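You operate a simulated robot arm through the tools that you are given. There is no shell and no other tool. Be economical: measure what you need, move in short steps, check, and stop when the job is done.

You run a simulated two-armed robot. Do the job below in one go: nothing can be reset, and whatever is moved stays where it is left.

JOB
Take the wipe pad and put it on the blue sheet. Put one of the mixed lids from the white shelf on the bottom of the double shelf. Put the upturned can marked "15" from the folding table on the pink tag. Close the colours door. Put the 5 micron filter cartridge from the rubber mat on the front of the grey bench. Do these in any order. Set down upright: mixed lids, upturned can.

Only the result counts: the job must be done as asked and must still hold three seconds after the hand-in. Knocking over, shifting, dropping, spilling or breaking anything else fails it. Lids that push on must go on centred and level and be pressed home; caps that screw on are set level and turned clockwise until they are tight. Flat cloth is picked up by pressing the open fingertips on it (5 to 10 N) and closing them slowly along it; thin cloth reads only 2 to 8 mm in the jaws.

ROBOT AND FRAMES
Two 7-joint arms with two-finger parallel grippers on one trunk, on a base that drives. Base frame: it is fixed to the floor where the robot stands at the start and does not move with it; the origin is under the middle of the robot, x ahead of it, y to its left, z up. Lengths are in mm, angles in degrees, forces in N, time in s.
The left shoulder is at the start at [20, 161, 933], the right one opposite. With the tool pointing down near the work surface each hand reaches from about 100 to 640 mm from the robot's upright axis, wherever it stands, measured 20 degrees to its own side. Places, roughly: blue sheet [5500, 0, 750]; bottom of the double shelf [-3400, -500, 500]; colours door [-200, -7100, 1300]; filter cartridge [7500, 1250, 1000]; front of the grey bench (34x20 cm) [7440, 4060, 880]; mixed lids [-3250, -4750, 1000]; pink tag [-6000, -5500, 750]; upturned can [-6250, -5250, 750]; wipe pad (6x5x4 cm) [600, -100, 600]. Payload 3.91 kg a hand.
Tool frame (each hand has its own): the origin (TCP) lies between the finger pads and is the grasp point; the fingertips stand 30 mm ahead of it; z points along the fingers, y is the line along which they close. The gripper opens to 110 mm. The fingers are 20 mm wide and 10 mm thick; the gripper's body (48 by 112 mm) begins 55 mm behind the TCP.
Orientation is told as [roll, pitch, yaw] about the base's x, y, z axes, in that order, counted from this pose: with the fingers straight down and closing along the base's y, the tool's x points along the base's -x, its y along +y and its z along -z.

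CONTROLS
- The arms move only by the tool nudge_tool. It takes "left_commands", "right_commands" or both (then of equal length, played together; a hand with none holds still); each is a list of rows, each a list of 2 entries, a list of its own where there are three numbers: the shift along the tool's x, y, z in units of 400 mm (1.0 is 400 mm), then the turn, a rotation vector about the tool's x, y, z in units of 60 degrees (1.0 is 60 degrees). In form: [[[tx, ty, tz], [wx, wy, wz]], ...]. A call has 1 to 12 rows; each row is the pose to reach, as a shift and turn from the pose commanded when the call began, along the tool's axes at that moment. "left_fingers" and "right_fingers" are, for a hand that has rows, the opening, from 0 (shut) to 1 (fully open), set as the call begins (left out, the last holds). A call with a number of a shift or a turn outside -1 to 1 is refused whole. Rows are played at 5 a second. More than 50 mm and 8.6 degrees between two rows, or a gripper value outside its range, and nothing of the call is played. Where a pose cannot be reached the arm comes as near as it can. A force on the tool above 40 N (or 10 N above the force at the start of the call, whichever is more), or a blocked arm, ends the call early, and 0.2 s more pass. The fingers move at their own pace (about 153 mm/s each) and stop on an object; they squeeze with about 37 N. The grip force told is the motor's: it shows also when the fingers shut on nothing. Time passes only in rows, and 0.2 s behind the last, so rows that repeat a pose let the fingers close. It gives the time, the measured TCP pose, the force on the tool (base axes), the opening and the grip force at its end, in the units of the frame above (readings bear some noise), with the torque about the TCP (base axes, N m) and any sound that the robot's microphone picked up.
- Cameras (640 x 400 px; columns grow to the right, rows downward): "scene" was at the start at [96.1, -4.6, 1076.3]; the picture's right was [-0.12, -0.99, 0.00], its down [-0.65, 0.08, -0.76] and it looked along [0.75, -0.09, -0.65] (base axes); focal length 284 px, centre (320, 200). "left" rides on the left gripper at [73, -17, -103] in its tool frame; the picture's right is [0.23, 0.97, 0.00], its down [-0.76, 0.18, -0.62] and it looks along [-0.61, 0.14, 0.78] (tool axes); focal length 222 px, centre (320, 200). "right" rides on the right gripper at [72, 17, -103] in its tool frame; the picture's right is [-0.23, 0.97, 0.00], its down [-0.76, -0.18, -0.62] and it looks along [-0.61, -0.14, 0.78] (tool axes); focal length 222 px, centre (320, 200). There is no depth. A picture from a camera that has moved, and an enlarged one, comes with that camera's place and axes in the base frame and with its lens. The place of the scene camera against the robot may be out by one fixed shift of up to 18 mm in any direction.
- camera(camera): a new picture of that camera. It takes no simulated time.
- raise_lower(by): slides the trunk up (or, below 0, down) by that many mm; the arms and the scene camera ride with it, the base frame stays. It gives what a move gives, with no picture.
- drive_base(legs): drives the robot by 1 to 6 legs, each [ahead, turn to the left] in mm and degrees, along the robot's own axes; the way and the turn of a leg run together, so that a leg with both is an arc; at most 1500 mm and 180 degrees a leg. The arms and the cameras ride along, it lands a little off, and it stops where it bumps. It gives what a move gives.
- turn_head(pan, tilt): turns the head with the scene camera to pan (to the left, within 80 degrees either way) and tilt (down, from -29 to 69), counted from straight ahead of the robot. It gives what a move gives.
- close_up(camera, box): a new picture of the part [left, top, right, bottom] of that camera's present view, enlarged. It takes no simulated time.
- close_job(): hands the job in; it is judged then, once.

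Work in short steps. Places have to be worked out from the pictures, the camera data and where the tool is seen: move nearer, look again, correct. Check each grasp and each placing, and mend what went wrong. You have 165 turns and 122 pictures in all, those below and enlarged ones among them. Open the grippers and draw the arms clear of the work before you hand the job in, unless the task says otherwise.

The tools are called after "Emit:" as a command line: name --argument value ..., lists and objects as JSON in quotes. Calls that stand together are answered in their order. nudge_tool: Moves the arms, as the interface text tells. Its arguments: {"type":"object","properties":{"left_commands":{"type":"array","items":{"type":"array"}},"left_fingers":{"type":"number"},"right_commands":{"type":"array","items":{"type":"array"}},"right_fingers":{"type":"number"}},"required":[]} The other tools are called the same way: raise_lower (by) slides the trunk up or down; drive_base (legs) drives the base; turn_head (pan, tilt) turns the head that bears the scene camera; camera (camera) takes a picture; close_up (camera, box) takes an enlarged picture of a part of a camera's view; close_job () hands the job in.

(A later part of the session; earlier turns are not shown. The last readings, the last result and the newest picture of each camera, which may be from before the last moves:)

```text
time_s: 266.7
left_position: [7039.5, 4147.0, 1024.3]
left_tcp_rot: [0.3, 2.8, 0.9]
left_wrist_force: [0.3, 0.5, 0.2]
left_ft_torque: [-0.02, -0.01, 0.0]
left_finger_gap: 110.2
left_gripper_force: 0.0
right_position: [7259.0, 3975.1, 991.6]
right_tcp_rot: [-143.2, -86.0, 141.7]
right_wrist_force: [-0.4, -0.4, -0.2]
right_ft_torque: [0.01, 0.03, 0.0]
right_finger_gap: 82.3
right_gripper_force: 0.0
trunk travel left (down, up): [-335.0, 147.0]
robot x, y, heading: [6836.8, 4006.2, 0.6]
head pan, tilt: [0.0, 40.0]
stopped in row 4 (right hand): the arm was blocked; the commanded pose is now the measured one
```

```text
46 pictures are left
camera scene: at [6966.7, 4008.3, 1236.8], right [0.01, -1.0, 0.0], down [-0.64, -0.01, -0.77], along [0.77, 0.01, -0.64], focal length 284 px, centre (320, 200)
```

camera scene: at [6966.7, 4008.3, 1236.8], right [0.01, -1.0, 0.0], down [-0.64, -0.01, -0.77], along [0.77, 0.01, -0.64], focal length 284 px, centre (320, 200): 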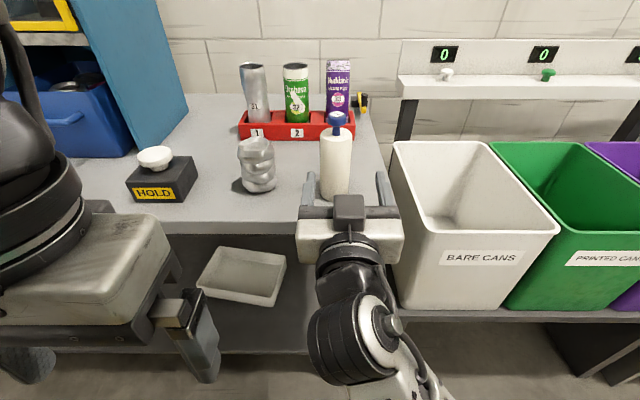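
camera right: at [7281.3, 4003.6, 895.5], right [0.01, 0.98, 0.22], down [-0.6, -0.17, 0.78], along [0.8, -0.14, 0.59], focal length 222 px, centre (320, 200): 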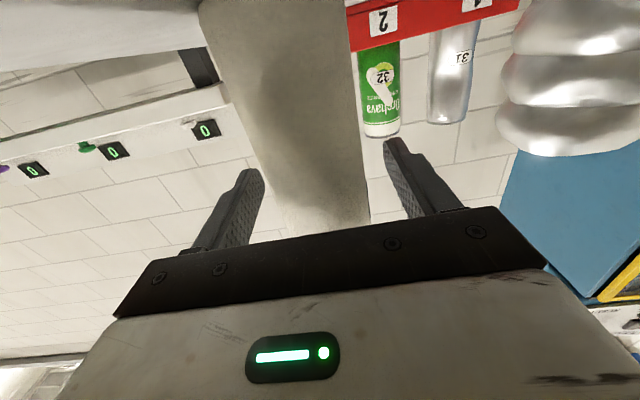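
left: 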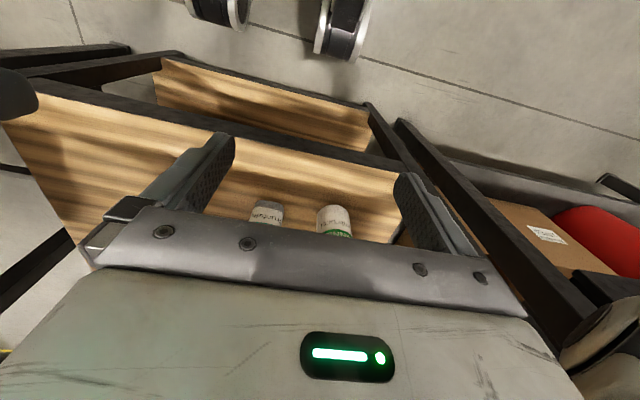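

The cartridge stands on the bench front. I back the base away, then bring the hand back to pointing down.

Emit:
drive_base --legs '[[-330, 0]]'

Emit:
nudge_tool --right_commands '[[[0, 0, 0.06], [0, 0.14, 0]], [[0, 0, 0.12], [0, 0.28, 0]], [[0, 0, 0.16], [0, 0.42, 0]], [[0, 0, 0.16], [0, 0.56, 0]], [[0, 0, 0.16], [0, 0.7, 0]], [[0, 0, 0.16], [0, 0.84, 0]], [[0, 0, 0.16], [0, 0.98, 0]]]' --right_fingers 1

```text
time_s: 268.9
left_position: [6708.4, 4143.1, 1023.5]
left_tcp_rot: [0.4, 2.7, 0.8]
left_wrist_force: [0.0, 0.3, -0.1]
left_ft_torque: [-0.01, 0.0, 0.02]
left_finger_gap: 110.3
left_gripper_force: 0.0
right_position: [6930.3, 3971.8, 992.0]
right_tcp_rot: [-143.3, -86.0, 141.8]
right_wrist_force: [-0.9, -0.8, 0.3]
right_ft_torque: [0.01, -0.02, 0.04]
right_finger_gap: 82.5
right_gripper_force: 0.0
trunk travel left (down, up): [-335.0, 147.0]
robot x, y, heading: [6506.5, 4000.4, 0.5]
head pan, tilt: [0.0, 40.0]
```

```text
time_s: 269.6
left_position: [6709.3, 4143.0, 1024.4]
left_tcp_rot: [0.4, 2.8, 0.9]
left_wrist_force: [-0.5, 0.5, 0.7]
left_ft_torque: [-0.02, 0.01, 0.0]
left_finger_gap: 110.2
left_gripper_force: 0.1
right_position: [6989.9, 3931.4, 960.4]
right_tcp_rot: [-39.7, -69.3, 33.7]
right_wrist_force: [-0.7, 0.0, -1.2]
right_ft_torque: [0.02, 0.0, -0.02]
right_finger_gap: 110.1
right_gripper_force: 0.1
trunk travel left (down, up): [-335.0, 147.0]
robot x, y, heading: [6508.7, 4003.0, 0.4]
head pan, tilt: [0.0, 40.0]
stopped in row 3 (right hand): the arm was blocked; the commanded pose is now the measured one
```

The hand was turned oddly; I compute the rotation to straight-down ([-0.23,1.22,0.08] in 60° units) and do it in two parts.

Emit:
nudge_tool --right_commands '[[[0, 0, 0], [-0.025, 0.135, 0.009]], [[0, 0, 0], [-0.05, 0.27, 0.018]], [[0, 0, 0], [-0.075, 0.4, 0.027]], [[0, 0, 0], [-0.1, 0.53, 0.036]], [[0, 0, 0], [-0.125, 0.66, 0.045]], [[0, 0, 0], [-0.15, 0.79, 0.053]], [[0, 0, 0], [-0.175, 0.92, 0.06]]]'

```text
time_s: 270.3
left_position: [6709.4, 4144.1, 1023.8]
left_tcp_rot: [0.4, 2.8, 1.0]
left_wrist_force: [0.6, 0.1, 0.2]
left_ft_torque: [0.01, -0.01, 0.0]
left_finger_gap: 110.1
left_gripper_force: 0.0
right_position: [6997.7, 3882.2, 940.5]
right_tcp_rot: [-33.1, -51.8, 21.8]
right_wrist_force: [-0.6, 1.0, 1.0]
right_ft_torque: [0.01, -0.01, 0.0]
right_finger_gap: 109.8
right_gripper_force: 0.0
trunk travel left (down, up): [-335.0, 147.0]
robot x, y, heading: [6510.3, 3998.4, 0.3]
head pan, tilt: [0.0, 40.0]
stopped in row 3 (right hand): the arm was blocked; the commanded pose is now the measured one
```

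Progress is slow with blocks; I turn the rest while also drawing the hand up and back toward its usual place.

Emit:
nudge_tool --right_commands '[[[0.007, -0.012, -0.05], [-0.04, 0.11, 0.01]], [[0.014, -0.024, -0.1], [-0.08, 0.22, 0.02]], [[0.021, -0.036, -0.15], [-0.12, 0.335, 0.03]], [[0.028, -0.05, -0.2], [-0.17, 0.45, 0.04]], [[0.036, -0.062, -0.25], [-0.21, 0.565, 0.05]], [[0.043, -0.075, -0.3], [-0.255, 0.68, 0.06]], [[0.05, -0.09, -0.35], [-0.3, 0.8, 0.07]], [[0.058, -0.1, -0.41], [-0.344, 0.917, 0.08]]]'

Emit:
camera --camera "scene"

```text
time_s: 271.9
left_position: [6710.4, 4143.4, 1025.0]
left_tcp_rot: [0.4, 2.8, 0.9]
left_wrist_force: [0.8, 0.5, 0.2]
left_ft_torque: [0.02, 0.04, -0.02]
left_finger_gap: 110.3
left_gripper_force: 0.1
right_position: [6977.5, 3860.5, 866.7]
right_tcp_rot: [-5.2, -19.0, 1.5]
right_wrist_force: [0.1, 0.1, -0.3]
right_ft_torque: [-0.02, 0.0, 0.0]
right_finger_gap: 109.9
right_gripper_force: 0.0
right hand out of reach, approached as far as the arm can: row 3, 4, 5, 6, 7
trunk travel left (down, up): [-335.0, 147.0]
robot x, y, heading: [6505.3, 4000.7, 0.4]
head pan, tilt: [0.0, 40.0]
stopped in row 7 (right hand): the arm was blocked; the commanded pose is now the measured one
```

```text
45 pictures are left
camera scene: at [6636.6, 4005.0, 1236.8], right [0.01, -1.0, 0.0], down [-0.64, -0.01, -0.77], along [0.77, 0.01, -0.64], focal length 284 px, centre (320, 200)
```

scene: 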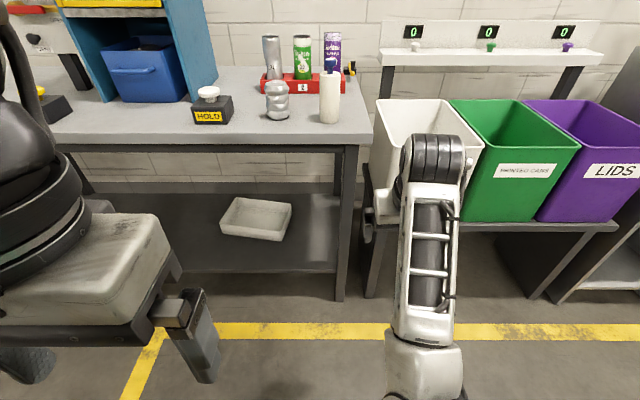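

The cartridge stands well. The right forearm is now stretched ahead with the elbow low; I draw the hand up and back while levelling it.

Emit:
nudge_tool --right_commands '[[[0.028, 0, -0.073], [-0.018, 0.063, 0]], [[0.056, 0, -0.146], [-0.036, 0.126, 0]], [[0.083, 0, -0.218], [-0.054, 0.19, 0]], [[0.111, 0, -0.291], [-0.072, 0.25, 0]], [[0.139, 0, -0.364], [-0.09, 0.317, 0]]]'

```text
time_s: 273.1
left_position: [6709.6, 4144.2, 1023.3]
left_tcp_rot: [0.3, 2.6, 0.9]
left_wrist_force: [-0.2, -0.2, 0.5]
left_ft_torque: [-0.01, -0.01, -0.02]
left_finger_gap: 109.7
left_gripper_force: 0.1
right_position: [6965.1, 3865.6, 783.8]
right_tcp_rot: [0.2, -2.7, 0.8]
right_wrist_force: [-0.4, -0.1, 0.4]
right_ft_torque: [-0.02, -0.01, -0.01]
right_finger_gap: 109.9
right_gripper_force: 0.1
right hand out of reach, approached as far as the arm can: row 1, 2, 3, 4, 5
trunk travel left (down, up): [-335.0, 147.0]
robot x, y, heading: [6508.3, 4005.7, 0.6]
head pan, tilt: [0.0, 40.0]
```

It's oriented down but low. I try to move back, right and up so the elbow can swing out again.

Emit:
nudge_tool --right_commands '[[[0.05, -0.06, -0.03], [0, 0, 0]], [[0.1, -0.12, -0.06], [0, 0, 0]], [[0.15, -0.18, -0.09], [0, 0, 0]], [[0.2, -0.24, -0.12], [0, 0, 0]], [[0.25, -0.3, -0.15], [0, 0, 0]]]'

```text
time_s: 274.5
left_position: [6709.0, 4143.4, 1023.5]
left_tcp_rot: [0.4, 2.7, 1.0]
left_wrist_force: [-0.1, 0.1, -0.2]
left_ft_torque: [0.01, -0.01, 0.03]
left_finger_gap: 109.9
left_gripper_force: 0.1
right_position: [6915.2, 3715.3, 785.8]
right_tcp_rot: [-1.7, -3.7, 0.3]
right_wrist_force: [0.1, -1.1, 0.1]
right_ft_torque: [-0.04, 0.0, 0.0]
right_finger_gap: 109.9
right_gripper_force: 0.1
right hand out of reach, approached as far as the arm can: row 1, 2, 3, 4, 5
trunk travel left (down, up): [-335.0, 147.0]
robot x, y, heading: [6504.5, 4005.9, 0.6]
head pan, tilt: [0.0, 40.0]
stopped in row 5 (right hand): the arm was blocked; the commanded pose is now the measured one
```

Still constrained. I extend the arm far ahead (straight) so that the elbow can re-settle, then look.

Emit:
nudge_tool --right_commands '[[[-0.09, 0, 0.02], [0, 0, 0]], [[-0.18, 0, 0.04], [0, 0, 0]], [[-0.27, 0, 0.05], [0, 0, 0]], [[-0.36, 0, 0.06], [0, 0, 0]], [[-0.45, 0, 0.06], [0, 0, 0]]]'

Emit:
camera --camera "scene"

```text
time_s: 275.7
left_position: [6710.9, 4142.7, 1023.1]
left_tcp_rot: [0.4, 2.8, 0.9]
left_wrist_force: [-0.3, -0.2, -0.5]
left_ft_torque: [0.01, -0.02, -0.01]
left_finger_gap: 110.1
left_gripper_force: 0.0
right_position: [7094.6, 3714.4, 771.5]
right_tcp_rot: [-1.5, -3.4, 0.2]
right_wrist_force: [-0.1, 0.4, -0.4]
right_ft_torque: [0.02, -0.02, 0.01]
right_finger_gap: 109.7
right_gripper_force: 0.0
trunk travel left (down, up): [-335.0, 147.0]
robot x, y, heading: [6509.4, 4002.4, 0.6]
head pan, tilt: [0.0, 40.0]
```

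```text
44 pictures are left
camera scene: at [6636.8, 4004.9, 1236.8], right [0.01, -1.0, 0.0], down [-0.64, -0.01, -0.77], along [0.77, 0.01, -0.64], focal length 284 px, centre (320, 200)
```

scene: 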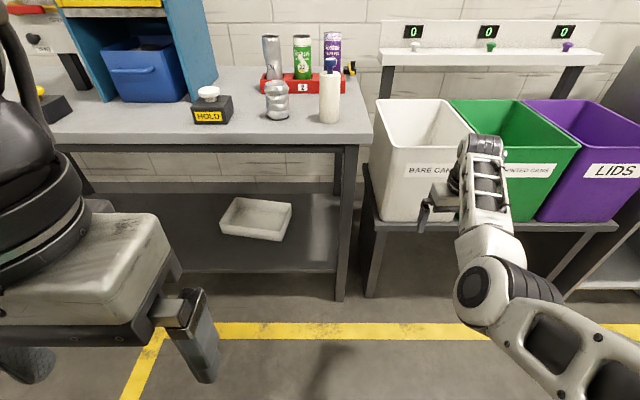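

Near full stretch. I raise the hand 200 mm from here to see how the elbow folds.

Emit:
nudge_tool --right_commands '[[[0, 0.0, -0.1], [0, 0, 0]], [[0, 0, -0.2], [0, 0, 0]], [[0, 0, -0.3], [0, 0, 0]], [[0.0, 0, -0.4], [0, 0, 0]], [[0.0, 0, -0.5], [0, 0, 0]]]'

Emit:
nudge_tool --right_commands '[[[0.1, 0.02, 0], [0, 0, 0]], [[0.2, 0.04, 0], [0, 0, 0]], [[0.3, 0.08, 0], [0, 0, 0]], [[0.4, 0.14, 0], [0, 0, 0]], [[0.5, 0.2, 0], [0, 0, 0]], [[0.6, 0.26, 0], [0, 0, 0]], [[0.7, 0.3, 0], [0, 0, 0]], [[0.8, 0.34, 0], [0, 0, 0]]]'

```text
time_s: 276.9
left_position: [6709.4, 4142.9, 1023.9]
left_tcp_rot: [0.4, 2.7, 1.0]
left_wrist_force: [0.6, -0.3, -0.6]
left_ft_torque: [0.01, 0.01, 0.01]
left_finger_gap: 110.1
left_gripper_force: 0.0
right_position: [7083.0, 3720.8, 970.5]
right_tcp_rot: [-1.6, -3.4, 0.3]
right_wrist_force: [-0.1, -1.2, -0.7]
right_ft_torque: [0.01, -0.01, -0.03]
right_finger_gap: 109.9
right_gripper_force: 0.1
trunk travel left (down, up): [-335.0, 147.0]
robot x, y, heading: [6507.1, 4003.0, 0.5]
head pan, tilt: [0.0, 40.0]
```

```text
time_s: 278.7
left_position: [6709.3, 4145.1, 1024.3]
left_tcp_rot: [0.3, 2.7, 0.9]
left_wrist_force: [0.7, 0.6, 0.3]
left_ft_torque: [-0.02, 0.0, 0.02]
left_finger_gap: 109.9
left_gripper_force: 0.1
right_position: [6974.8, 3684.9, 892.2]
right_tcp_rot: [-1.6, -3.4, 0.3]
right_wrist_force: [-1.0, 0.7, 0.7]
right_ft_torque: [0.05, -0.02, 0.0]
right_finger_gap: 109.8
right_gripper_force: 0.1
right hand out of reach, approached as far as the arm can: row 2, 3, 4, 5, 6, 7, 8
trunk travel left (down, up): [-335.0, 147.0]
robot x, y, heading: [6503.7, 4002.5, 0.5]
head pan, tilt: [0.0, 40.0]
```

The wrist ended in a flipped configuration. I retrace: go back to the horizontal-tool pose far ahead, then I'll return along the original inbound path.

Emit:
nudge_tool --right_commands '[[[-0.033, 0.08, -0.028], [0, -0.1, 0]], [[-0.067, 0.16, -0.057], [0, -0.2, 0]], [[-0.1, 0.24, -0.085], [0, -0.31, 0]], [[-0.133, 0.325, -0.113], [0, -0.41, 0]], [[-0.167, 0.406, -0.14], [0, -0.51, 0]], [[-0.2, 0.4875, -0.17], [0, -0.62, 0]]]'

Emit:
nudge_tool --right_commands '[[[0, 0.04, 0], [0, -0.12, 0]], [[0, 0.08, 0], [0, -0.24, 0]], [[0, 0.12, 0], [0, -0.36, 0]], [[0, 0.16, 0], [0, -0.48, 0]], [[0, 0.2, 0], [0, -0.6, 0]], [[0, 0.24, 0], [0, -0.72, 0]]]'

Emit:
camera --camera "scene"

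```text
time_s: 280.1
left_position: [6710.8, 4143.2, 1023.0]
left_tcp_rot: [0.4, 2.9, 0.9]
left_wrist_force: [0.2, 1.0, 0.0]
left_ft_torque: [0.0, 0.03, 0.0]
left_finger_gap: 110.1
left_gripper_force: 0.1
right_position: [7049.5, 3882.4, 957.9]
right_tcp_rot: [-2.0, -40.5, 1.5]
right_wrist_force: [0.3, -0.7, -0.5]
right_ft_torque: [-0.04, 0.02, 0.0]
right_finger_gap: 109.9
right_gripper_force: 0.1
right hand out of reach, approached as far as the arm can: row 1, 2, 3
trunk travel left (down, up): [-335.0, 147.0]
robot x, y, heading: [6505.2, 4001.1, 0.5]
head pan, tilt: [0.0, 40.0]
```

```text
time_s: 281.2
left_position: [6709.4, 4143.0, 1023.3]
left_tcp_rot: [0.4, 2.8, 0.8]
left_wrist_force: [0.9, 0.0, -0.2]
left_ft_torque: [-0.01, 0.0, 0.01]
left_finger_gap: 110.0
left_gripper_force: 0.2
right_position: [7063.9, 3955.8, 1052.4]
right_tcp_rot: [2.8, -81.6, -2.3]
right_wrist_force: [-0.3, 0.6, 0.9]
right_ft_torque: [0.0, -0.02, -0.01]
right_finger_gap: 110.1
right_gripper_force: 0.1
trunk travel left (down, up): [-335.0, 147.0]
robot x, y, heading: [6508.2, 4002.0, 0.5]
head pan, tilt: [0.0, 40.0]
stopped in row 5 (right hand): the arm was blocked; the commanded pose is now the measured one
```

```text
43 pictures are left
camera scene: at [6636.8, 4004.9, 1236.8], right [0.01, -1.0, 0.0], down [-0.64, -0.01, -0.77], along [0.77, 0.01, -0.64], focal length 284 px, centre (320, 200)
```

scene: 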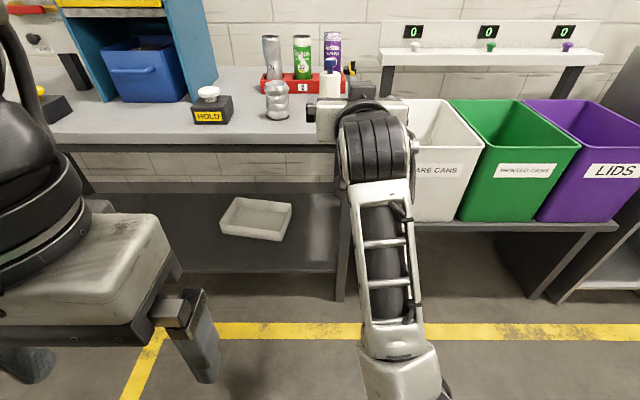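

The left arm is fine; I still want the right elbow out to the side. Yawing the horizontal hand to the left should push wrist and elbow outward.

Emit:
nudge_tool --right_commands '[[[0, 0, 0], [-0.14, 0, 0]], [[0, 0, 0], [-0.28, 0, 0]], [[0, 0, 0], [-0.42, 0, 0]], [[0, 0, 0], [-0.56, 0, 0]], [[0, 0, 0], [-0.7, 0, 0]], [[0, 0, 0], [-0.84, 0, 0]], [[0, 0, 0], [-0.98, 0, 0]]]'

Emit:
camera --camera "scene"

```text
time_s: 282.8
left_position: [6710.1, 4143.9, 1024.1]
left_tcp_rot: [0.4, 2.8, 1.0]
left_wrist_force: [-0.2, -0.5, 0.0]
left_ft_torque: [0.0, 0.01, 0.0]
left_finger_gap: 110.1
left_gripper_force: 0.0
right_position: [7063.0, 3956.3, 1050.9]
right_tcp_rot: [61.4, -81.5, -2.3]
right_wrist_force: [0.1, -0.6, 0.0]
right_ft_torque: [0.02, 0.01, -0.01]
right_finger_gap: 110.3
right_gripper_force: 0.1
trunk travel left (down, up): [-335.0, 147.0]
robot x, y, heading: [6506.7, 4000.8, 0.4]
head pan, tilt: [0.0, 40.0]
```

```text
42 pictures are left
camera scene: at [6636.8, 4004.9, 1236.8], right [0.01, -1.0, 0.0], down [-0.64, -0.01, -0.77], along [0.77, 0.01, -0.64], focal length 284 px, centre (320, 200)
```

scene: 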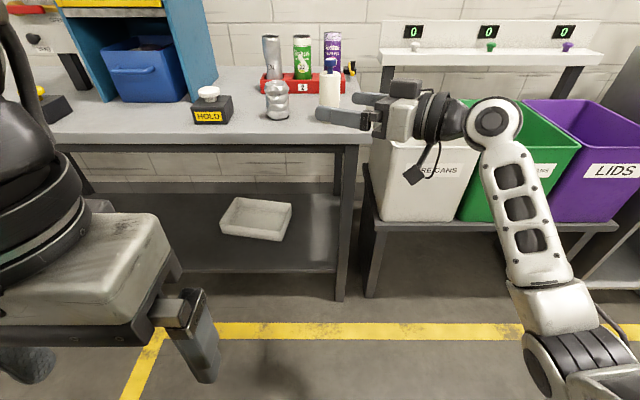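

The elbow swung out to the right. I draw the hand back in this posture, then tip it down.

Emit:
nudge_tool --right_commands '[[[0, 0.08, -0.067], [0, 0, 0]], [[0, 0.15, -0.134], [0, 0, 0]], [[0, 0.23, -0.2], [0, 0, 0]], [[0, 0.3, -0.268], [0, 0, 0]], [[0, 0.38, -0.335], [0, 0, 0]]]'

Emit:
nudge_tool --right_commands '[[[0, 0, 0], [0, 0.14, 0]], [[0, 0, 0], [0, 0.28, 0]], [[0, 0, 0], [0, 0.42, 0]], [[0, 0, 0], [0, 0.56, 0]], [[0, 0, 0], [0, 0.7, 0]], [[0, 0, 0], [0, 0.84, 0]], [[0, 0, 0], [0, 0.98, 0]]]'

```text
time_s: 284.0
left_position: [6709.7, 4144.6, 1024.6]
left_tcp_rot: [0.4, 2.8, 0.9]
left_wrist_force: [0.4, 0.0, 0.3]
left_ft_torque: [-0.02, 0.0, 0.0]
left_finger_gap: 109.9
left_gripper_force: 0.1
right_position: [6872.6, 3916.3, 1079.7]
right_tcp_rot: [61.9, -81.4, -2.5]
right_wrist_force: [0.2, 0.0, -1.0]
right_ft_torque: [0.02, -0.01, 0.0]
right_finger_gap: 110.1
right_gripper_force: 0.0
right hand out of reach, approached as far as the arm can: row 5
trunk travel left (down, up): [-335.0, 147.0]
robot x, y, heading: [6504.6, 4003.3, 0.5]
head pan, tilt: [0.0, 40.0]
```

```text
time_s: 285.6
left_position: [6709.4, 4143.7, 1023.5]
left_tcp_rot: [0.3, 2.7, 0.9]
left_wrist_force: [1.0, 0.7, 0.1]
left_ft_torque: [0.01, 0.01, 0.01]
left_finger_gap: 110.0
left_gripper_force: 0.0
right_position: [6872.8, 3917.7, 1080.1]
right_tcp_rot: [8.5, -26.6, 55.2]
right_wrist_force: [0.4, -0.7, 0.4]
right_ft_torque: [0.01, -0.03, 0.03]
right_finger_gap: 109.9
right_gripper_force: 0.1
trunk travel left (down, up): [-335.0, 147.0]
robot x, y, heading: [6506.8, 4003.9, 0.6]
head pan, tilt: [0.0, 40.0]
```

Restored. I level the pitch, then unwind the yaw while drawing in.

Emit:
nudge_tool --right_commands '[[[0, 0, 0], [-0.03, 0.11, 0]], [[0, 0, 0], [-0.06, 0.22, 0]], [[0, 0, 0], [-0.09, 0.33, 0]], [[0, 0, 0], [-0.12, 0.44, 0]]]'

Emit:
nudge_tool --right_commands '[[[0, 0, 0], [0, 0, 0.13]], [[0, 0, 0], [0, 0, 0.26]], [[0, 0, 0], [0, 0, 0.39]], [[0, 0, 0], [0, 0, 0.52]], [[0, 0, 0], [0, 0, 0.65]], [[0, 0, 0], [0, 0, 0.78]], [[0, 0, 0], [0, 0, 0.91]]]'

```text
time_s: 286.6
left_position: [6710.6, 4143.7, 1024.0]
left_tcp_rot: [0.4, 2.8, 0.8]
left_wrist_force: [-0.8, -0.3, -0.8]
left_ft_torque: [0.0, 0.01, -0.03]
left_finger_gap: 110.1
left_gripper_force: 0.0
right_position: [6873.2, 3916.9, 1079.9]
right_tcp_rot: [14.4, -0.8, 60.5]
right_wrist_force: [-0.5, 0.2, 0.3]
right_ft_torque: [-0.01, -0.02, -0.03]
right_finger_gap: 109.8
right_gripper_force: 0.0
trunk travel left (down, up): [-335.0, 147.0]
robot x, y, heading: [6506.7, 4003.2, 0.5]
head pan, tilt: [0.0, 40.0]
```

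```text
time_s: 288.2
left_position: [6710.6, 4143.5, 1024.4]
left_tcp_rot: [0.3, 2.8, 0.9]
left_wrist_force: [-0.2, 0.1, 0.2]
left_ft_torque: [-0.01, -0.01, 0.02]
left_finger_gap: 110.2
left_gripper_force: 0.0
right_position: [6872.8, 3918.5, 1081.0]
right_tcp_rot: [9.3, 11.2, 6.7]
right_wrist_force: [0.3, -0.5, 0.1]
right_ft_torque: [0.01, 0.02, -0.01]
right_finger_gap: 110.1
right_gripper_force: 0.1
trunk travel left (down, up): [-335.0, 147.0]
robot x, y, heading: [6509.2, 3999.7, 0.6]
head pan, tilt: [0.0, 40.0]
```

I finish levelling and drawing in the right hand; then start the long drive back west.

Emit:
nudge_tool --right_commands '[[[0.1, -0.04, 0], [0.05, -0.06, 0.037]], [[0.2, -0.08, 0], [0.1, -0.125, 0.073]], [[0.29, -0.12, 0], [0.155, -0.187, 0.11]]]'

Emit:
drive_base --legs '[[0, 180], [1450, 0], [1450, 0], [1400, 0]]'

```text
time_s: 289.0
left_position: [6710.2, 4143.8, 1025.1]
left_tcp_rot: [0.4, 2.7, 0.9]
left_wrist_force: [-0.1, 0.0, -0.7]
left_ft_torque: [0.04, -0.03, 0.02]
left_finger_gap: 109.5
left_gripper_force: 0.1
right_position: [6762.9, 3856.8, 1095.3]
right_tcp_rot: [-0.8, 0.5, -0.6]
right_wrist_force: [0.4, -0.4, 0.1]
right_ft_torque: [-0.01, 0.0, 0.01]
right_finger_gap: 110.0
right_gripper_force: 0.0
trunk travel left (down, up): [-335.0, 147.0]
robot x, y, heading: [6508.5, 4000.5, 0.5]
head pan, tilt: [0.0, 40.0]
```

```text
time_s: 316.9
left_position: [1995.6, 3891.5, 1024.3]
left_tcp_rot: [0.3, 2.8, -179.4]
left_wrist_force: [0.6, 0.1, 0.0]
left_ft_torque: [0.02, -0.03, 0.0]
left_finger_gap: 110.0
left_gripper_force: 0.0
right_position: [1944.2, 4179.6, 1093.5]
right_tcp_rot: [-0.9, 0.4, 179.2]
right_wrist_force: [-1.0, -0.5, -0.6]
right_ft_torque: [-0.01, 0.02, -0.03]
right_finger_gap: 110.1
right_gripper_force: 0.1
trunk travel left (down, up): [-335.0, 147.0]
robot x, y, heading: [2201.2, 4030.9, -179.8]
head pan, tilt: [0.0, 40.0]
```

Now retrace to [-650,2800] and head south.

Emit:
drive_base --legs '[[0, 23.2], [1035, 0], [1035, 0], [1035, 0], [0, 66.6], [1450, 0]]'

Emit:
drive_base --legs '[[1300, 0]]'

Emit:
turn_head --pan 0 --tilt 15

Emit:
camera --camera "scene"

Emit:
turn_head --pan 60 --tilt 15

Emit:
camera --camera "scene"

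```text
time_s: 343.0
left_position: [-488.2, 1156.3, 1023.9]
left_tcp_rot: [0.4, 2.9, -89.1]
left_wrist_force: [0.1, 0.1, -0.8]
left_ft_torque: [0.02, 0.02, -0.01]
left_finger_gap: 110.0
left_gripper_force: 0.1
right_position: [-775.4, 1102.3, 1094.1]
right_tcp_rot: [-0.8, 0.5, -90.5]
right_wrist_force: [0.8, -0.3, 0.3]
right_ft_torque: [0.0, 0.01, -0.01]
right_finger_gap: 109.7
right_gripper_force: 0.1
trunk travel left (down, up): [-335.0, 147.0]
robot x, y, heading: [-627.5, 1358.6, -89.7]
head pan, tilt: [0.0, 40.0]
```

```text
time_s: 349.5
left_position: [-478.3, -142.9, 1024.2]
left_tcp_rot: [0.4, 2.8, -89.1]
left_wrist_force: [0.9, 0.3, 0.4]
left_ft_torque: [0.01, 0.0, -0.01]
left_finger_gap: 110.0
left_gripper_force: 0.1
right_position: [-765.1, -198.0, 1096.0]
right_tcp_rot: [-0.8, 0.3, -90.6]
right_wrist_force: [-0.2, 0.1, 0.2]
right_ft_torque: [-0.02, 0.01, 0.0]
right_finger_gap: 109.9
right_gripper_force: 0.1
trunk travel left (down, up): [-335.0, 147.0]
robot x, y, heading: [-620.9, 62.2, -89.4]
head pan, tilt: [0.0, 40.0]
```

```text
time_s: 350.4
left_position: [-478.8, -142.7, 1025.0]
left_tcp_rot: [0.4, 2.9, -89.1]
left_wrist_force: [-0.2, 0.7, 0.7]
left_ft_torque: [0.03, -0.01, -0.04]
left_finger_gap: 110.1
left_gripper_force: 0.1
right_position: [-764.5, -198.4, 1094.6]
right_tcp_rot: [-0.9, 0.5, -90.6]
right_wrist_force: [0.5, -0.4, 0.3]
right_ft_torque: [0.0, 0.04, 0.0]
right_finger_gap: 110.1
right_gripper_force: 0.0
trunk travel left (down, up): [-335.0, 147.0]
robot x, y, heading: [-616.3, 62.9, -89.6]
head pan, tilt: [0.0, 15.0]
```

```text
41 pictures are left
camera scene: at [-612.5, -72.1, 1276.3], right [-1.0, -0.01, 0.0], down [0.0, 0.26, -0.97], along [0.01, -0.97, -0.26], focal length 284 px, centre (320, 200)
```

scene: 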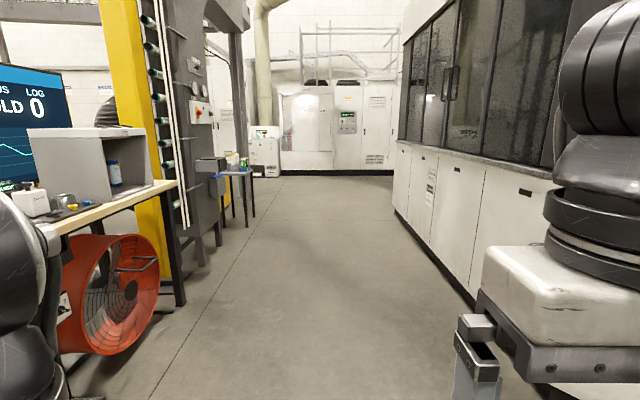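

```text
time_s: 351.7
left_position: [-477.1, -144.0, 1024.4]
left_tcp_rot: [0.4, 2.8, -89.1]
left_wrist_force: [0.0, 0.3, -0.9]
left_ft_torque: [0.02, 0.02, 0.02]
left_finger_gap: 110.2
left_gripper_force: 0.1
right_position: [-764.7, -197.2, 1094.9]
right_tcp_rot: [-0.9, 0.4, -90.6]
right_wrist_force: [-0.2, 1.1, -0.2]
right_ft_torque: [-0.01, 0.01, -0.02]
right_finger_gap: 110.0
right_gripper_force: 0.1
trunk travel left (down, up): [-335.0, 147.0]
robot x, y, heading: [-619.0, 57.9, -89.3]
head pan, tilt: [60.0, 15.0]
```

```text
40 pictures are left
camera scene: at [-532.0, -24.8, 1276.4], right [-0.49, -0.87, 0.0], down [-0.23, 0.13, -0.97], along [0.84, -0.48, -0.26], focal length 284 px, centre (320, 200)
```

scene: 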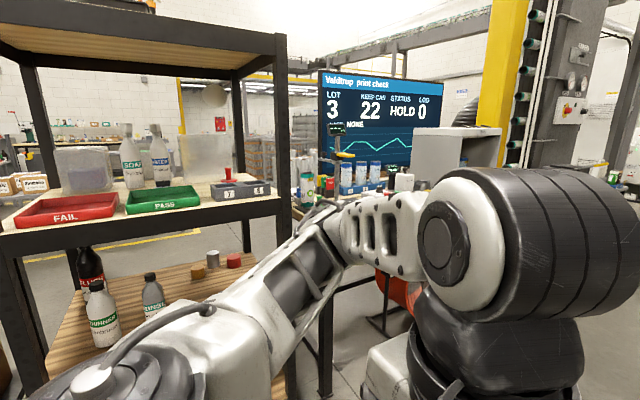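

The corridor south is clear (x from -1.7 m to +0.5 m). I drive 4.2 m along it and look at the white cabinets at its end.

Emit:
drive_base --legs '[[1450, -0.4], [1450, 0], [1450, 0]]'

Emit:
turn_head --pan 5 --tilt 8

Emit:
camera --camera "scene"

```text
time_s: 372.4
left_position: [-450.3, -4480.4, 1022.9]
left_tcp_rot: [0.4, 2.8, -89.3]
left_wrist_force: [0.7, -0.7, 1.1]
left_ft_torque: [-0.01, 0.02, 0.01]
left_finger_gap: 109.8
left_gripper_force: 0.0
right_position: [-737.5, -4532.8, 1095.6]
right_tcp_rot: [-0.8, 0.4, -90.7]
right_wrist_force: [0.9, -0.6, 0.5]
right_ft_torque: [0.01, 0.0, 0.02]
right_finger_gap: 110.0
right_gripper_force: 0.1
trunk travel left (down, up): [-335.0, 147.0]
robot x, y, heading: [-593.7, -4279.8, -89.7]
head pan, tilt: [60.0, 15.0]
```

```text
time_s: 373.7
left_position: [-450.5, -4479.1, 1024.2]
left_tcp_rot: [0.4, 2.8, -89.2]
left_wrist_force: [0.5, 0.0, 0.0]
left_ft_torque: [-0.02, 0.0, 0.02]
left_finger_gap: 109.9
left_gripper_force: 0.0
right_position: [-736.8, -4532.8, 1095.6]
right_tcp_rot: [-0.8, 0.5, -90.7]
right_wrist_force: [0.2, 0.2, -0.2]
right_ft_torque: [-0.01, 0.01, 0.0]
right_finger_gap: 110.2
right_gripper_force: 0.1
trunk travel left (down, up): [-335.0, 147.0]
robot x, y, heading: [-591.4, -4277.7, -90.0]
head pan, tilt: [5.0, 8.0]
```

```text
39 pictures are left
camera scene: at [-577.2, -4406.7, 1287.7], right [-1.0, -0.09, 0.0], down [-0.01, 0.14, -0.99], along [0.09, -0.99, -0.14], focal length 284 px, centre (320, 200)
```

scene: 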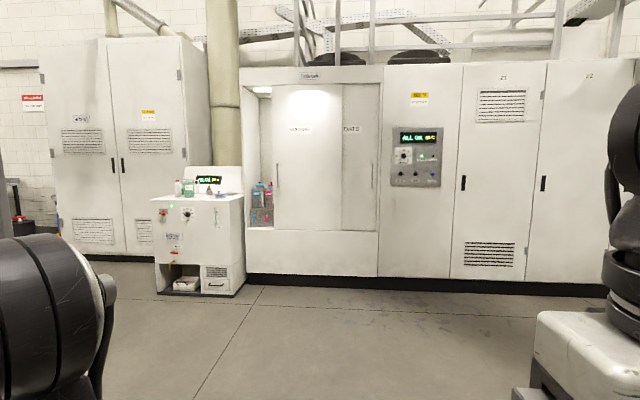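

The booth has sliding doors with labels; I enlarge it.

Emit:
close_up --camera "scene" --box '[235, 60, 395, 240]'

```text
2.22 times, centred on (315, 150) of scene
camera zoom: at [-577.2, -4406.7, 1287.7], right [-1.0, -0.09, 0.0], down [-0.01, 0.14, -0.99], along [0.09, -0.99, -0.14], focal length 631 px, centre (331, 311)
```

zoom: 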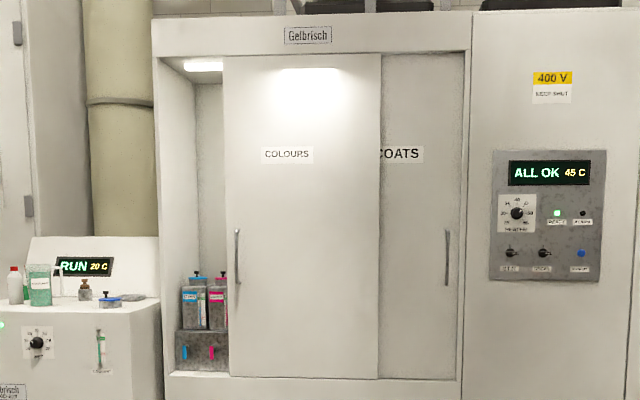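

It's a sliding door: COLOURS must slide left (+x) about 270 mm; its handle is near [130,-7370,1124]. I'll use the right hand, straddling the handle with horizontal fingers. I drive to about [330,-6280].

Emit:
drive_base --legs '[[0, 24.7], [1100, 0], [1100, 0], [0, -24.7]]'

Emit:
turn_head --pan 0 --tilt 15

Emit:
camera --camera "scene"

```text
time_s: 387.1
left_position: [463.4, -6495.5, 1024.7]
left_tcp_rot: [0.4, 2.7, -90.1]
left_wrist_force: [-0.6, 0.6, 0.4]
left_ft_torque: [-0.02, 0.0, 0.01]
left_finger_gap: 109.8
left_gripper_force: 0.0
right_position: [174.9, -6544.8, 1094.9]
right_tcp_rot: [-0.8, 0.3, -91.6]
right_wrist_force: [-1.2, 0.5, -0.1]
right_ft_torque: [0.04, 0.02, 0.01]
right_finger_gap: 110.0
right_gripper_force: 0.1
trunk travel left (down, up): [-335.0, 147.0]
robot x, y, heading: [324.4, -6292.1, -90.6]
head pan, tilt: [5.0, 8.0]
```

```text
time_s: 387.8
left_position: [463.1, -6495.8, 1024.2]
left_tcp_rot: [0.4, 2.7, -90.2]
left_wrist_force: [0.2, -0.4, 0.0]
left_ft_torque: [-0.02, -0.01, 0.0]
left_finger_gap: 110.0
left_gripper_force: 0.0
right_position: [174.2, -6544.6, 1094.6]
right_tcp_rot: [-0.8, 0.4, -91.6]
right_wrist_force: [0.7, -0.6, -0.4]
right_ft_torque: [0.01, 0.0, 0.0]
right_finger_gap: 109.8
right_gripper_force: 0.0
trunk travel left (down, up): [-335.0, 147.0]
robot x, y, heading: [327.3, -6290.2, -90.8]
head pan, tilt: [0.0, 15.0]
```

```text
37 pictures are left
camera scene: at [329.3, -6422.0, 1276.4], right [-1.0, 0.01, 0.0], down [0.0, 0.26, -0.97], along [-0.01, -0.97, -0.26], focal length 284 px, centre (320, 200)
```

scene: 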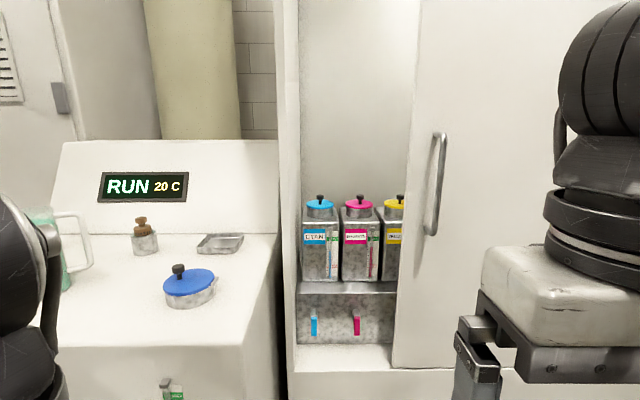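

Triangulated handle: [64,-7048,1142]; needs about 250 mm travel to +x. I drive 60 mm nearer and raise the right hand to horizontal while reaching out, as before.

Emit:
drive_base --legs '[[60, 0.6]]'

Emit:
nudge_tool --right_commands '[[[-0.053, -0.024, 0], [0, -0.142, 0]], [[-0.106, -0.048, 0], [0, -0.284, 0]], [[-0.159, -0.072, 0], [0, -0.426, 0]], [[-0.212, -0.096, 0], [0, -0.568, 0]], [[-0.265, -0.12, 0], [0, -0.71, 0]]]' --right_fingers 0.65

Emit:
nudge_tool --right_commands '[[[-0.085, -0.03, 0.048], [0, -0.136, 0]], [[-0.171, -0.06, 0.095], [0, -0.273, 0]], [[-0.256, -0.09, 0.143], [0, -0.41, 0]], [[-0.342, -0.12, 0.19], [0, -0.546, 0]], [[-0.4275, -0.15, 0.238], [0, -0.68, 0]]]'

Emit:
camera --camera "scene"

```text
time_s: 388.8
left_position: [464.6, -6555.3, 1024.3]
left_tcp_rot: [0.5, 2.8, -89.7]
left_wrist_force: [0.3, -0.4, 0.0]
left_ft_torque: [0.01, 0.02, -0.02]
left_finger_gap: 110.1
left_gripper_force: 0.1
right_position: [177.1, -6606.5, 1094.2]
right_tcp_rot: [-0.8, 0.5, -90.9]
right_wrist_force: [-0.6, -0.3, 0.0]
right_ft_torque: [-0.01, 0.03, 0.01]
right_finger_gap: 110.0
right_gripper_force: 0.1
trunk travel left (down, up): [-335.0, 147.0]
robot x, y, heading: [326.7, -6352.1, -90.1]
head pan, tilt: [0.0, 15.0]
```

```text
time_s: 390.0
left_position: [465.1, -6555.0, 1023.0]
left_tcp_rot: [0.4, 2.7, -89.6]
left_wrist_force: [-0.3, 0.5, -0.3]
left_ft_torque: [0.0, 0.01, 0.01]
left_finger_gap: 110.0
left_gripper_force: 0.0
right_position: [127.2, -6711.6, 1095.1]
right_tcp_rot: [-1.1, -42.3, -90.2]
right_wrist_force: [-0.2, 0.0, -1.0]
right_ft_torque: [0.01, -0.02, -0.05]
right_finger_gap: 71.4
right_gripper_force: 0.0
trunk travel left (down, up): [-335.0, 147.0]
robot x, y, heading: [326.7, -6353.8, -89.9]
head pan, tilt: [0.0, 15.0]
```

```text
time_s: 391.2
left_position: [464.6, -6554.1, 1024.8]
left_tcp_rot: [0.4, 2.7, -89.5]
left_wrist_force: [0.4, 0.9, -0.4]
left_ft_torque: [0.02, 0.0, -0.01]
left_finger_gap: 110.0
left_gripper_force: 0.2
right_position: [64.2, -6901.1, 1138.7]
right_tcp_rot: [-7.1, -83.0, -84.0]
right_wrist_force: [0.7, 0.1, 0.4]
right_ft_torque: [0.0, 0.01, 0.02]
right_finger_gap: 71.4
right_gripper_force: 0.0
trunk travel left (down, up): [-335.0, 147.0]
robot x, y, heading: [326.0, -6349.4, -89.9]
head pan, tilt: [0.0, 15.0]
```

```text
36 pictures are left
camera scene: at [330.4, -6482.0, 1276.3], right [-1.0, 0.0, 0.0], down [0.0, 0.26, -0.97], along [0.0, -0.97, -0.26], focal length 284 px, centre (320, 200)
```

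scene: 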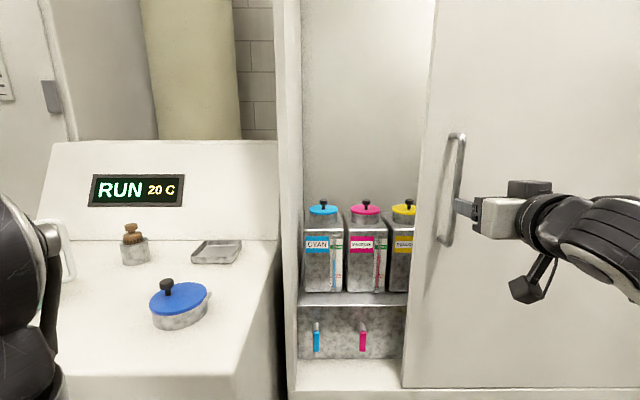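

Fingers point at the handle with x aligned. I advance 95 mm and look with the hand camera.

Emit:
nudge_tool --right_commands '[[[0, -0.01, 0.08], [0, 0, 0]], [[0, -0.01, 0.16], [0, 0, 0]], [[0, -0.01, 0.24], [0, 0, 0]]]'

Emit:
camera --camera "right"

Emit:
close_up --camera "scene" --box '[380, 110, 580, 270]'

```text
time_s: 392.0
left_position: [465.7, -6554.8, 1023.8]
left_tcp_rot: [0.4, 2.8, -89.6]
left_wrist_force: [-0.3, 1.2, -0.3]
left_ft_torque: [0.03, -0.02, 0.02]
left_finger_gap: 110.1
left_gripper_force: 0.0
right_position: [58.3, -6997.3, 1129.6]
right_tcp_rot: [-6.8, -82.8, -84.3]
right_wrist_force: [0.3, -0.1, -0.1]
right_ft_torque: [0.02, 0.01, 0.0]
right_finger_gap: 71.4
right_gripper_force: 0.0
trunk travel left (down, up): [-335.0, 147.0]
robot x, y, heading: [323.6, -6350.8, -90.1]
head pan, tilt: [0.0, 15.0]
```

```text
35 pictures are left
camera right: at [76.9, -6883.9, 1068.7], right [0.98, -0.04, 0.21], down [-0.16, 0.53, 0.83], along [-0.15, -0.85, 0.51], focal length 222 px, centre (320, 200)
```

right: 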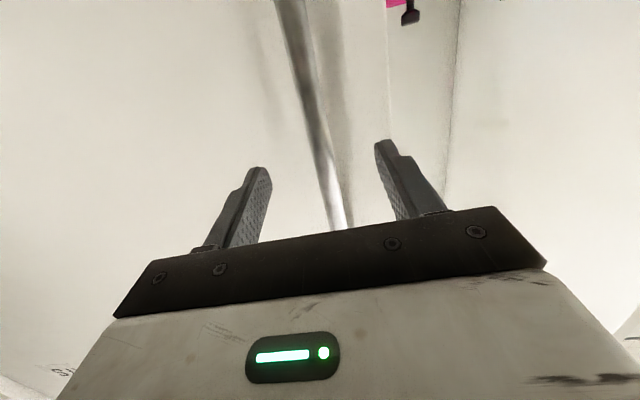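

```text
2.50 times, centred on (480, 190) of scene
camera zoom: at [330.6, -6481.9, 1276.3], right [-1.0, 0.0, 0.0], down [0.0, 0.26, -0.97], along [0.0, -0.97, -0.26], focal length 710 px, centre (-80, 225)
```

zoom: 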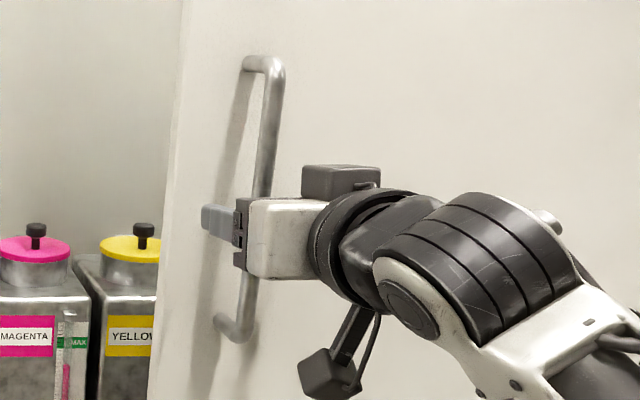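

The handle bar runs between the fingers. I advance 38 mm and start sliding to +x by 100 mm.

Emit:
nudge_tool --right_commands '[[[0, 0, 0.05], [0, 0, 0]], [[0, 0, 0.09], [0, 0, 0]], [[0, 0.03, 0.09], [0, 0, 0]], [[0, 0.08, 0.09], [0, 0, 0]], [[0, 0.14, 0.09], [0, 0, 0]], [[0, 0.2, 0.09], [0, 0, 0]], [[0, 0.26, 0.09], [0, 0, 0]]]'

Emit:
camera --camera "scene"

```text
time_s: 393.6
left_position: [465.1, -6554.7, 1024.6]
left_tcp_rot: [0.5, 2.8, -89.5]
left_wrist_force: [-0.6, 0.0, 0.2]
left_ft_torque: [0.01, 0.02, -0.03]
left_finger_gap: 109.8
left_gripper_force: 0.0
right_position: [164.6, -7033.4, 1122.7]
right_tcp_rot: [-6.6, -82.9, -84.3]
right_wrist_force: [0.2, 1.0, 0.8]
right_ft_torque: [0.0, 0.0, 0.02]
right_finger_gap: 71.3
right_gripper_force: 0.2
trunk travel left (down, up): [-335.0, 147.0]
robot x, y, heading: [324.5, -6353.6, -90.0]
head pan, tilt: [0.0, 15.0]
```

```text
33 pictures are left
camera scene: at [330.9, -6481.8, 1276.3], right [-1.0, 0.0, 0.0], down [0.0, 0.26, -0.97], along [0.0, -0.97, -0.26], focal length 284 px, centre (320, 200)
```

scene: 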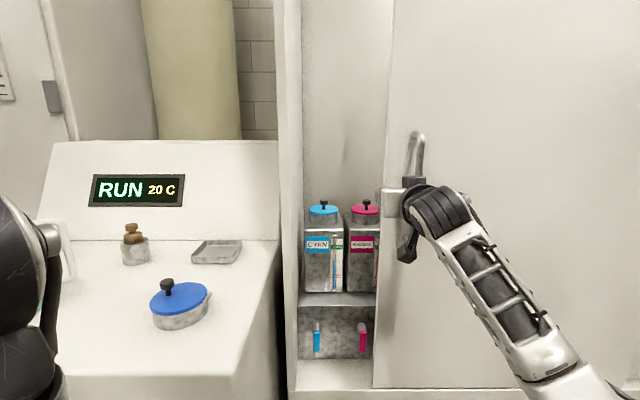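

The door slides. I continue another 170 mm.

Emit:
nudge_tool --right_commands '[[[0, 0.07, 0], [0, 0, 0]], [[0, 0.14, 0], [0, 0, 0]], [[0, 0.21, 0], [0, 0, 0]], [[0, 0.28, 0], [0, 0, 0]], [[0, 0.35, 0], [0, 0, 0]], [[0, 0.4, 0], [0, 0, 0]], [[0, 0.43, 0], [0, 0, 0]]]'

Emit:
camera --camera "scene"

```text
time_s: 395.2
left_position: [465.5, -6551.5, 1025.2]
left_tcp_rot: [0.4, 2.6, -89.5]
left_wrist_force: [0.2, 1.1, 0.2]
left_ft_torque: [0.01, 0.01, -0.01]
left_finger_gap: 109.9
left_gripper_force: 0.1
right_position: [334.6, -7033.7, 1121.2]
right_tcp_rot: [-6.3, -83.1, -84.6]
right_wrist_force: [-1.4, 21.6, -2.7]
right_ft_torque: [-0.11, -0.23, -0.8]
right_finger_gap: 71.9
right_gripper_force: 0.5
trunk travel left (down, up): [-335.0, 147.0]
robot x, y, heading: [327.0, -6349.9, -90.0]
head pan, tilt: [0.0, 15.0]
```

```text
32 pictures are left
camera scene: at [330.6, -6479.0, 1276.7], right [-1.0, 0.0, 0.0], down [0.0, 0.26, -0.97], along [0.0, -0.97, -0.26], focal length 284 px, centre (320, 200)
```

scene: 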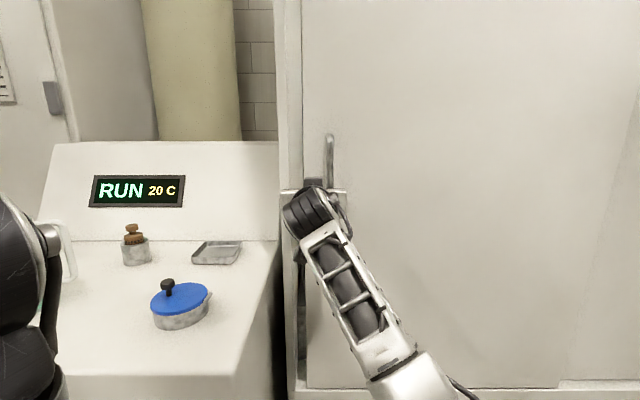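

Nearly closed; a force of 21 N along y suggests the left finger touches the frame. I enlarge to see the remaining gap.

Emit:
close_up --camera "scene" --box '[270, 120, 400, 400]'

```text
1.43 times, centred on (335, 260) of scene
camera zoom: at [330.6, -6479.0, 1276.7], right [-1.0, 0.0, 0.0], down [0.0, 0.26, -0.97], along [0.0, -0.97, -0.26], focal length 406 px, centre (299, 114)
```

zoom: 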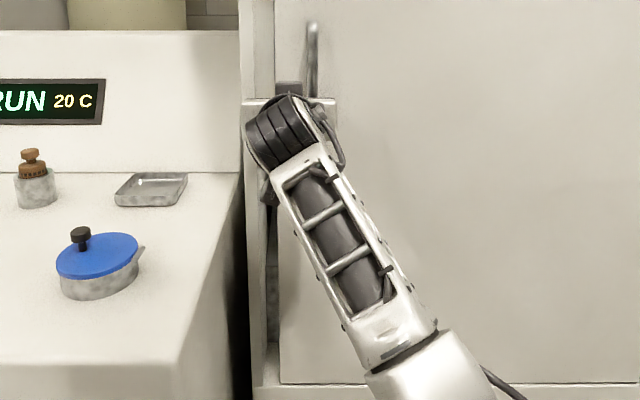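

About 20 mm remain; the outer finger meets the frame. I shift back 25 mm, close on the bar, and then push on.

Emit:
nudge_tool --right_commands '[[[0, -0.03, -0.01], [0, 0, 0]], [[0, -0.06, -0.01], [0, 0, 0]]]'

Emit:
nudge_tool --right_commands '[[[0, 0, 0], [0, 0, 0]], [[0, 0, 0], [0, 0, 0]], [[0, 0, 0], [0, 0, 0]]]' --right_fingers 0

Emit:
nudge_tool --right_commands '[[[0, 0.02, 0], [0, 0, 0]], [[0, 0.035, 0], [0, 0, 0]], [[0, 0.05, 0], [0, 0, 0]], [[0, 0.06, 0], [0, 0, 0]], [[0, 0.07, 0], [0, 0, 0]]]'

Emit:
close_up --camera "scene" --box '[270, 120, 400, 400]'

```text
time_s: 395.8
left_position: [464.8, -6554.1, 1024.6]
left_tcp_rot: [0.4, 2.6, -89.6]
left_wrist_force: [-0.7, 0.3, 0.7]
left_ft_torque: [-0.01, -0.01, 0.02]
left_finger_gap: 110.2
left_gripper_force: 0.0
right_position: [308.3, -7033.0, 1120.2]
right_tcp_rot: [-6.7, -82.9, -84.6]
right_wrist_force: [0.1, -0.6, -0.6]
right_ft_torque: [0.03, -0.01, 0.02]
right_finger_gap: 71.7
right_gripper_force: 0.1
trunk travel left (down, up): [-335.0, 147.0]
robot x, y, heading: [321.6, -6352.2, -89.8]
head pan, tilt: [0.0, 15.0]
```

```text
time_s: 396.6
left_position: [464.0, -6553.8, 1024.7]
left_tcp_rot: [0.4, 2.7, -89.6]
left_wrist_force: [0.3, 0.4, 0.2]
left_ft_torque: [0.02, 0.02, -0.01]
left_finger_gap: 110.1
left_gripper_force: 0.1
right_position: [310.6, -7032.5, 1120.0]
right_tcp_rot: [-6.0, -82.8, -84.9]
right_wrist_force: [0.1, -3.2, -0.2]
right_ft_torque: [0.32, -0.26, 2.65]
right_finger_gap: 60.6
right_gripper_force: 44.9
trunk travel left (down, up): [-335.0, 147.0]
robot x, y, heading: [328.7, -6347.4, -90.1]
head pan, tilt: [0.0, 15.0]
```

```text
time_s: 397.8
left_position: [465.3, -6552.7, 1024.4]
left_tcp_rot: [0.4, 2.6, -89.5]
left_wrist_force: [0.5, -0.7, -0.7]
left_ft_torque: [0.0, 0.02, 0.0]
left_finger_gap: 110.4
left_gripper_force: 0.0
right_position: [338.1, -7032.8, 1121.0]
right_tcp_rot: [-6.4, -82.9, -84.6]
right_wrist_force: [-2.0, 3.9, -1.4]
right_ft_torque: [0.43, -0.47, 1.35]
right_finger_gap: 60.5
right_gripper_force: 44.8
trunk travel left (down, up): [-335.0, 147.0]
robot x, y, heading: [325.0, -6351.7, -89.9]
head pan, tilt: [0.0, 15.0]
```

```text
1.43 times, centred on (335, 260) of scene
camera zoom: at [330.3, -6481.5, 1276.4], right [-1.0, 0.0, 0.0], down [0.0, 0.26, -0.97], along [0.0, -0.97, -0.26], focal length 406 px, centre (299, 114)
```

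zoom: 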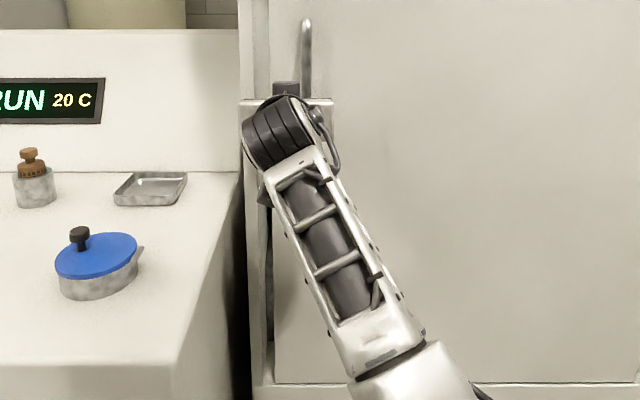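

The fingers hold 60 mm — the outer finger is hooked round the door's edge, in the gap. I open, back out, close the fingers fully, and will push on the bar from its -x side only.

Emit:
nudge_tool --right_commands '[[[0, -0.02, 0], [0, 0, 0]], [[0, -0.02, 0], [0, 0, 0]], [[0, -0.02, -0.08], [0, 0, 0]], [[0, -0.02, -0.18], [0, 0, 0]]]' --right_fingers 0.75

Emit:
nudge_tool --right_commands '[[[0, -0.06, 0], [0, 0, 0]], [[0, -0.13, 0], [0, 0, 0]], [[0, -0.13, 0], [0, 0, 0]]]' --right_fingers 0

Emit:
camera --camera "right"

```text
time_s: 398.8
left_position: [465.5, -6553.4, 1024.5]
left_tcp_rot: [0.4, 2.7, -89.6]
left_wrist_force: [0.2, 0.5, -0.5]
left_ft_torque: [0.02, 0.01, -0.03]
left_finger_gap: 110.1
left_gripper_force: 0.1
right_position: [325.1, -6961.6, 1131.4]
right_tcp_rot: [-9.3, -83.0, -82.5]
right_wrist_force: [-0.2, 0.0, 0.1]
right_ft_torque: [-0.03, -0.01, -0.01]
right_finger_gap: 82.2
right_gripper_force: 0.0
trunk travel left (down, up): [-335.0, 147.0]
robot x, y, heading: [324.8, -6352.3, -89.7]
head pan, tilt: [0.0, 15.0]
```

```text
time_s: 399.6
left_position: [464.8, -6554.8, 1023.3]
left_tcp_rot: [0.5, 2.7, -89.7]
left_wrist_force: [0.5, 0.4, -1.1]
left_ft_torque: [-0.01, -0.02, 0.0]
left_finger_gap: 110.0
left_gripper_force: 0.0
right_position: [279.0, -6960.3, 1130.0]
right_tcp_rot: [-6.4, -82.9, -84.6]
right_wrist_force: [0.3, -0.3, -0.1]
right_ft_torque: [-0.02, -0.01, -0.01]
right_finger_gap: 0.0
right_gripper_force: 36.7
trunk travel left (down, up): [-335.0, 147.0]
robot x, y, heading: [324.7, -6349.9, -90.0]
head pan, tilt: [0.0, 15.0]
```

```text
29 pictures are left
camera right: at [298.4, -6847.3, 1070.2], right [0.98, -0.04, 0.21], down [-0.16, 0.53, 0.84], along [-0.15, -0.85, 0.51], focal length 222 px, centre (320, 200)
```

right: 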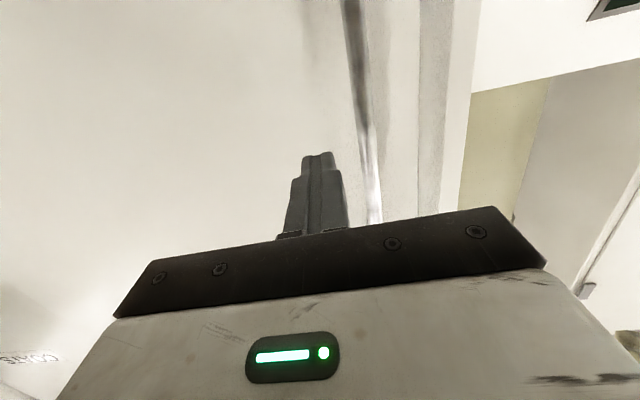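

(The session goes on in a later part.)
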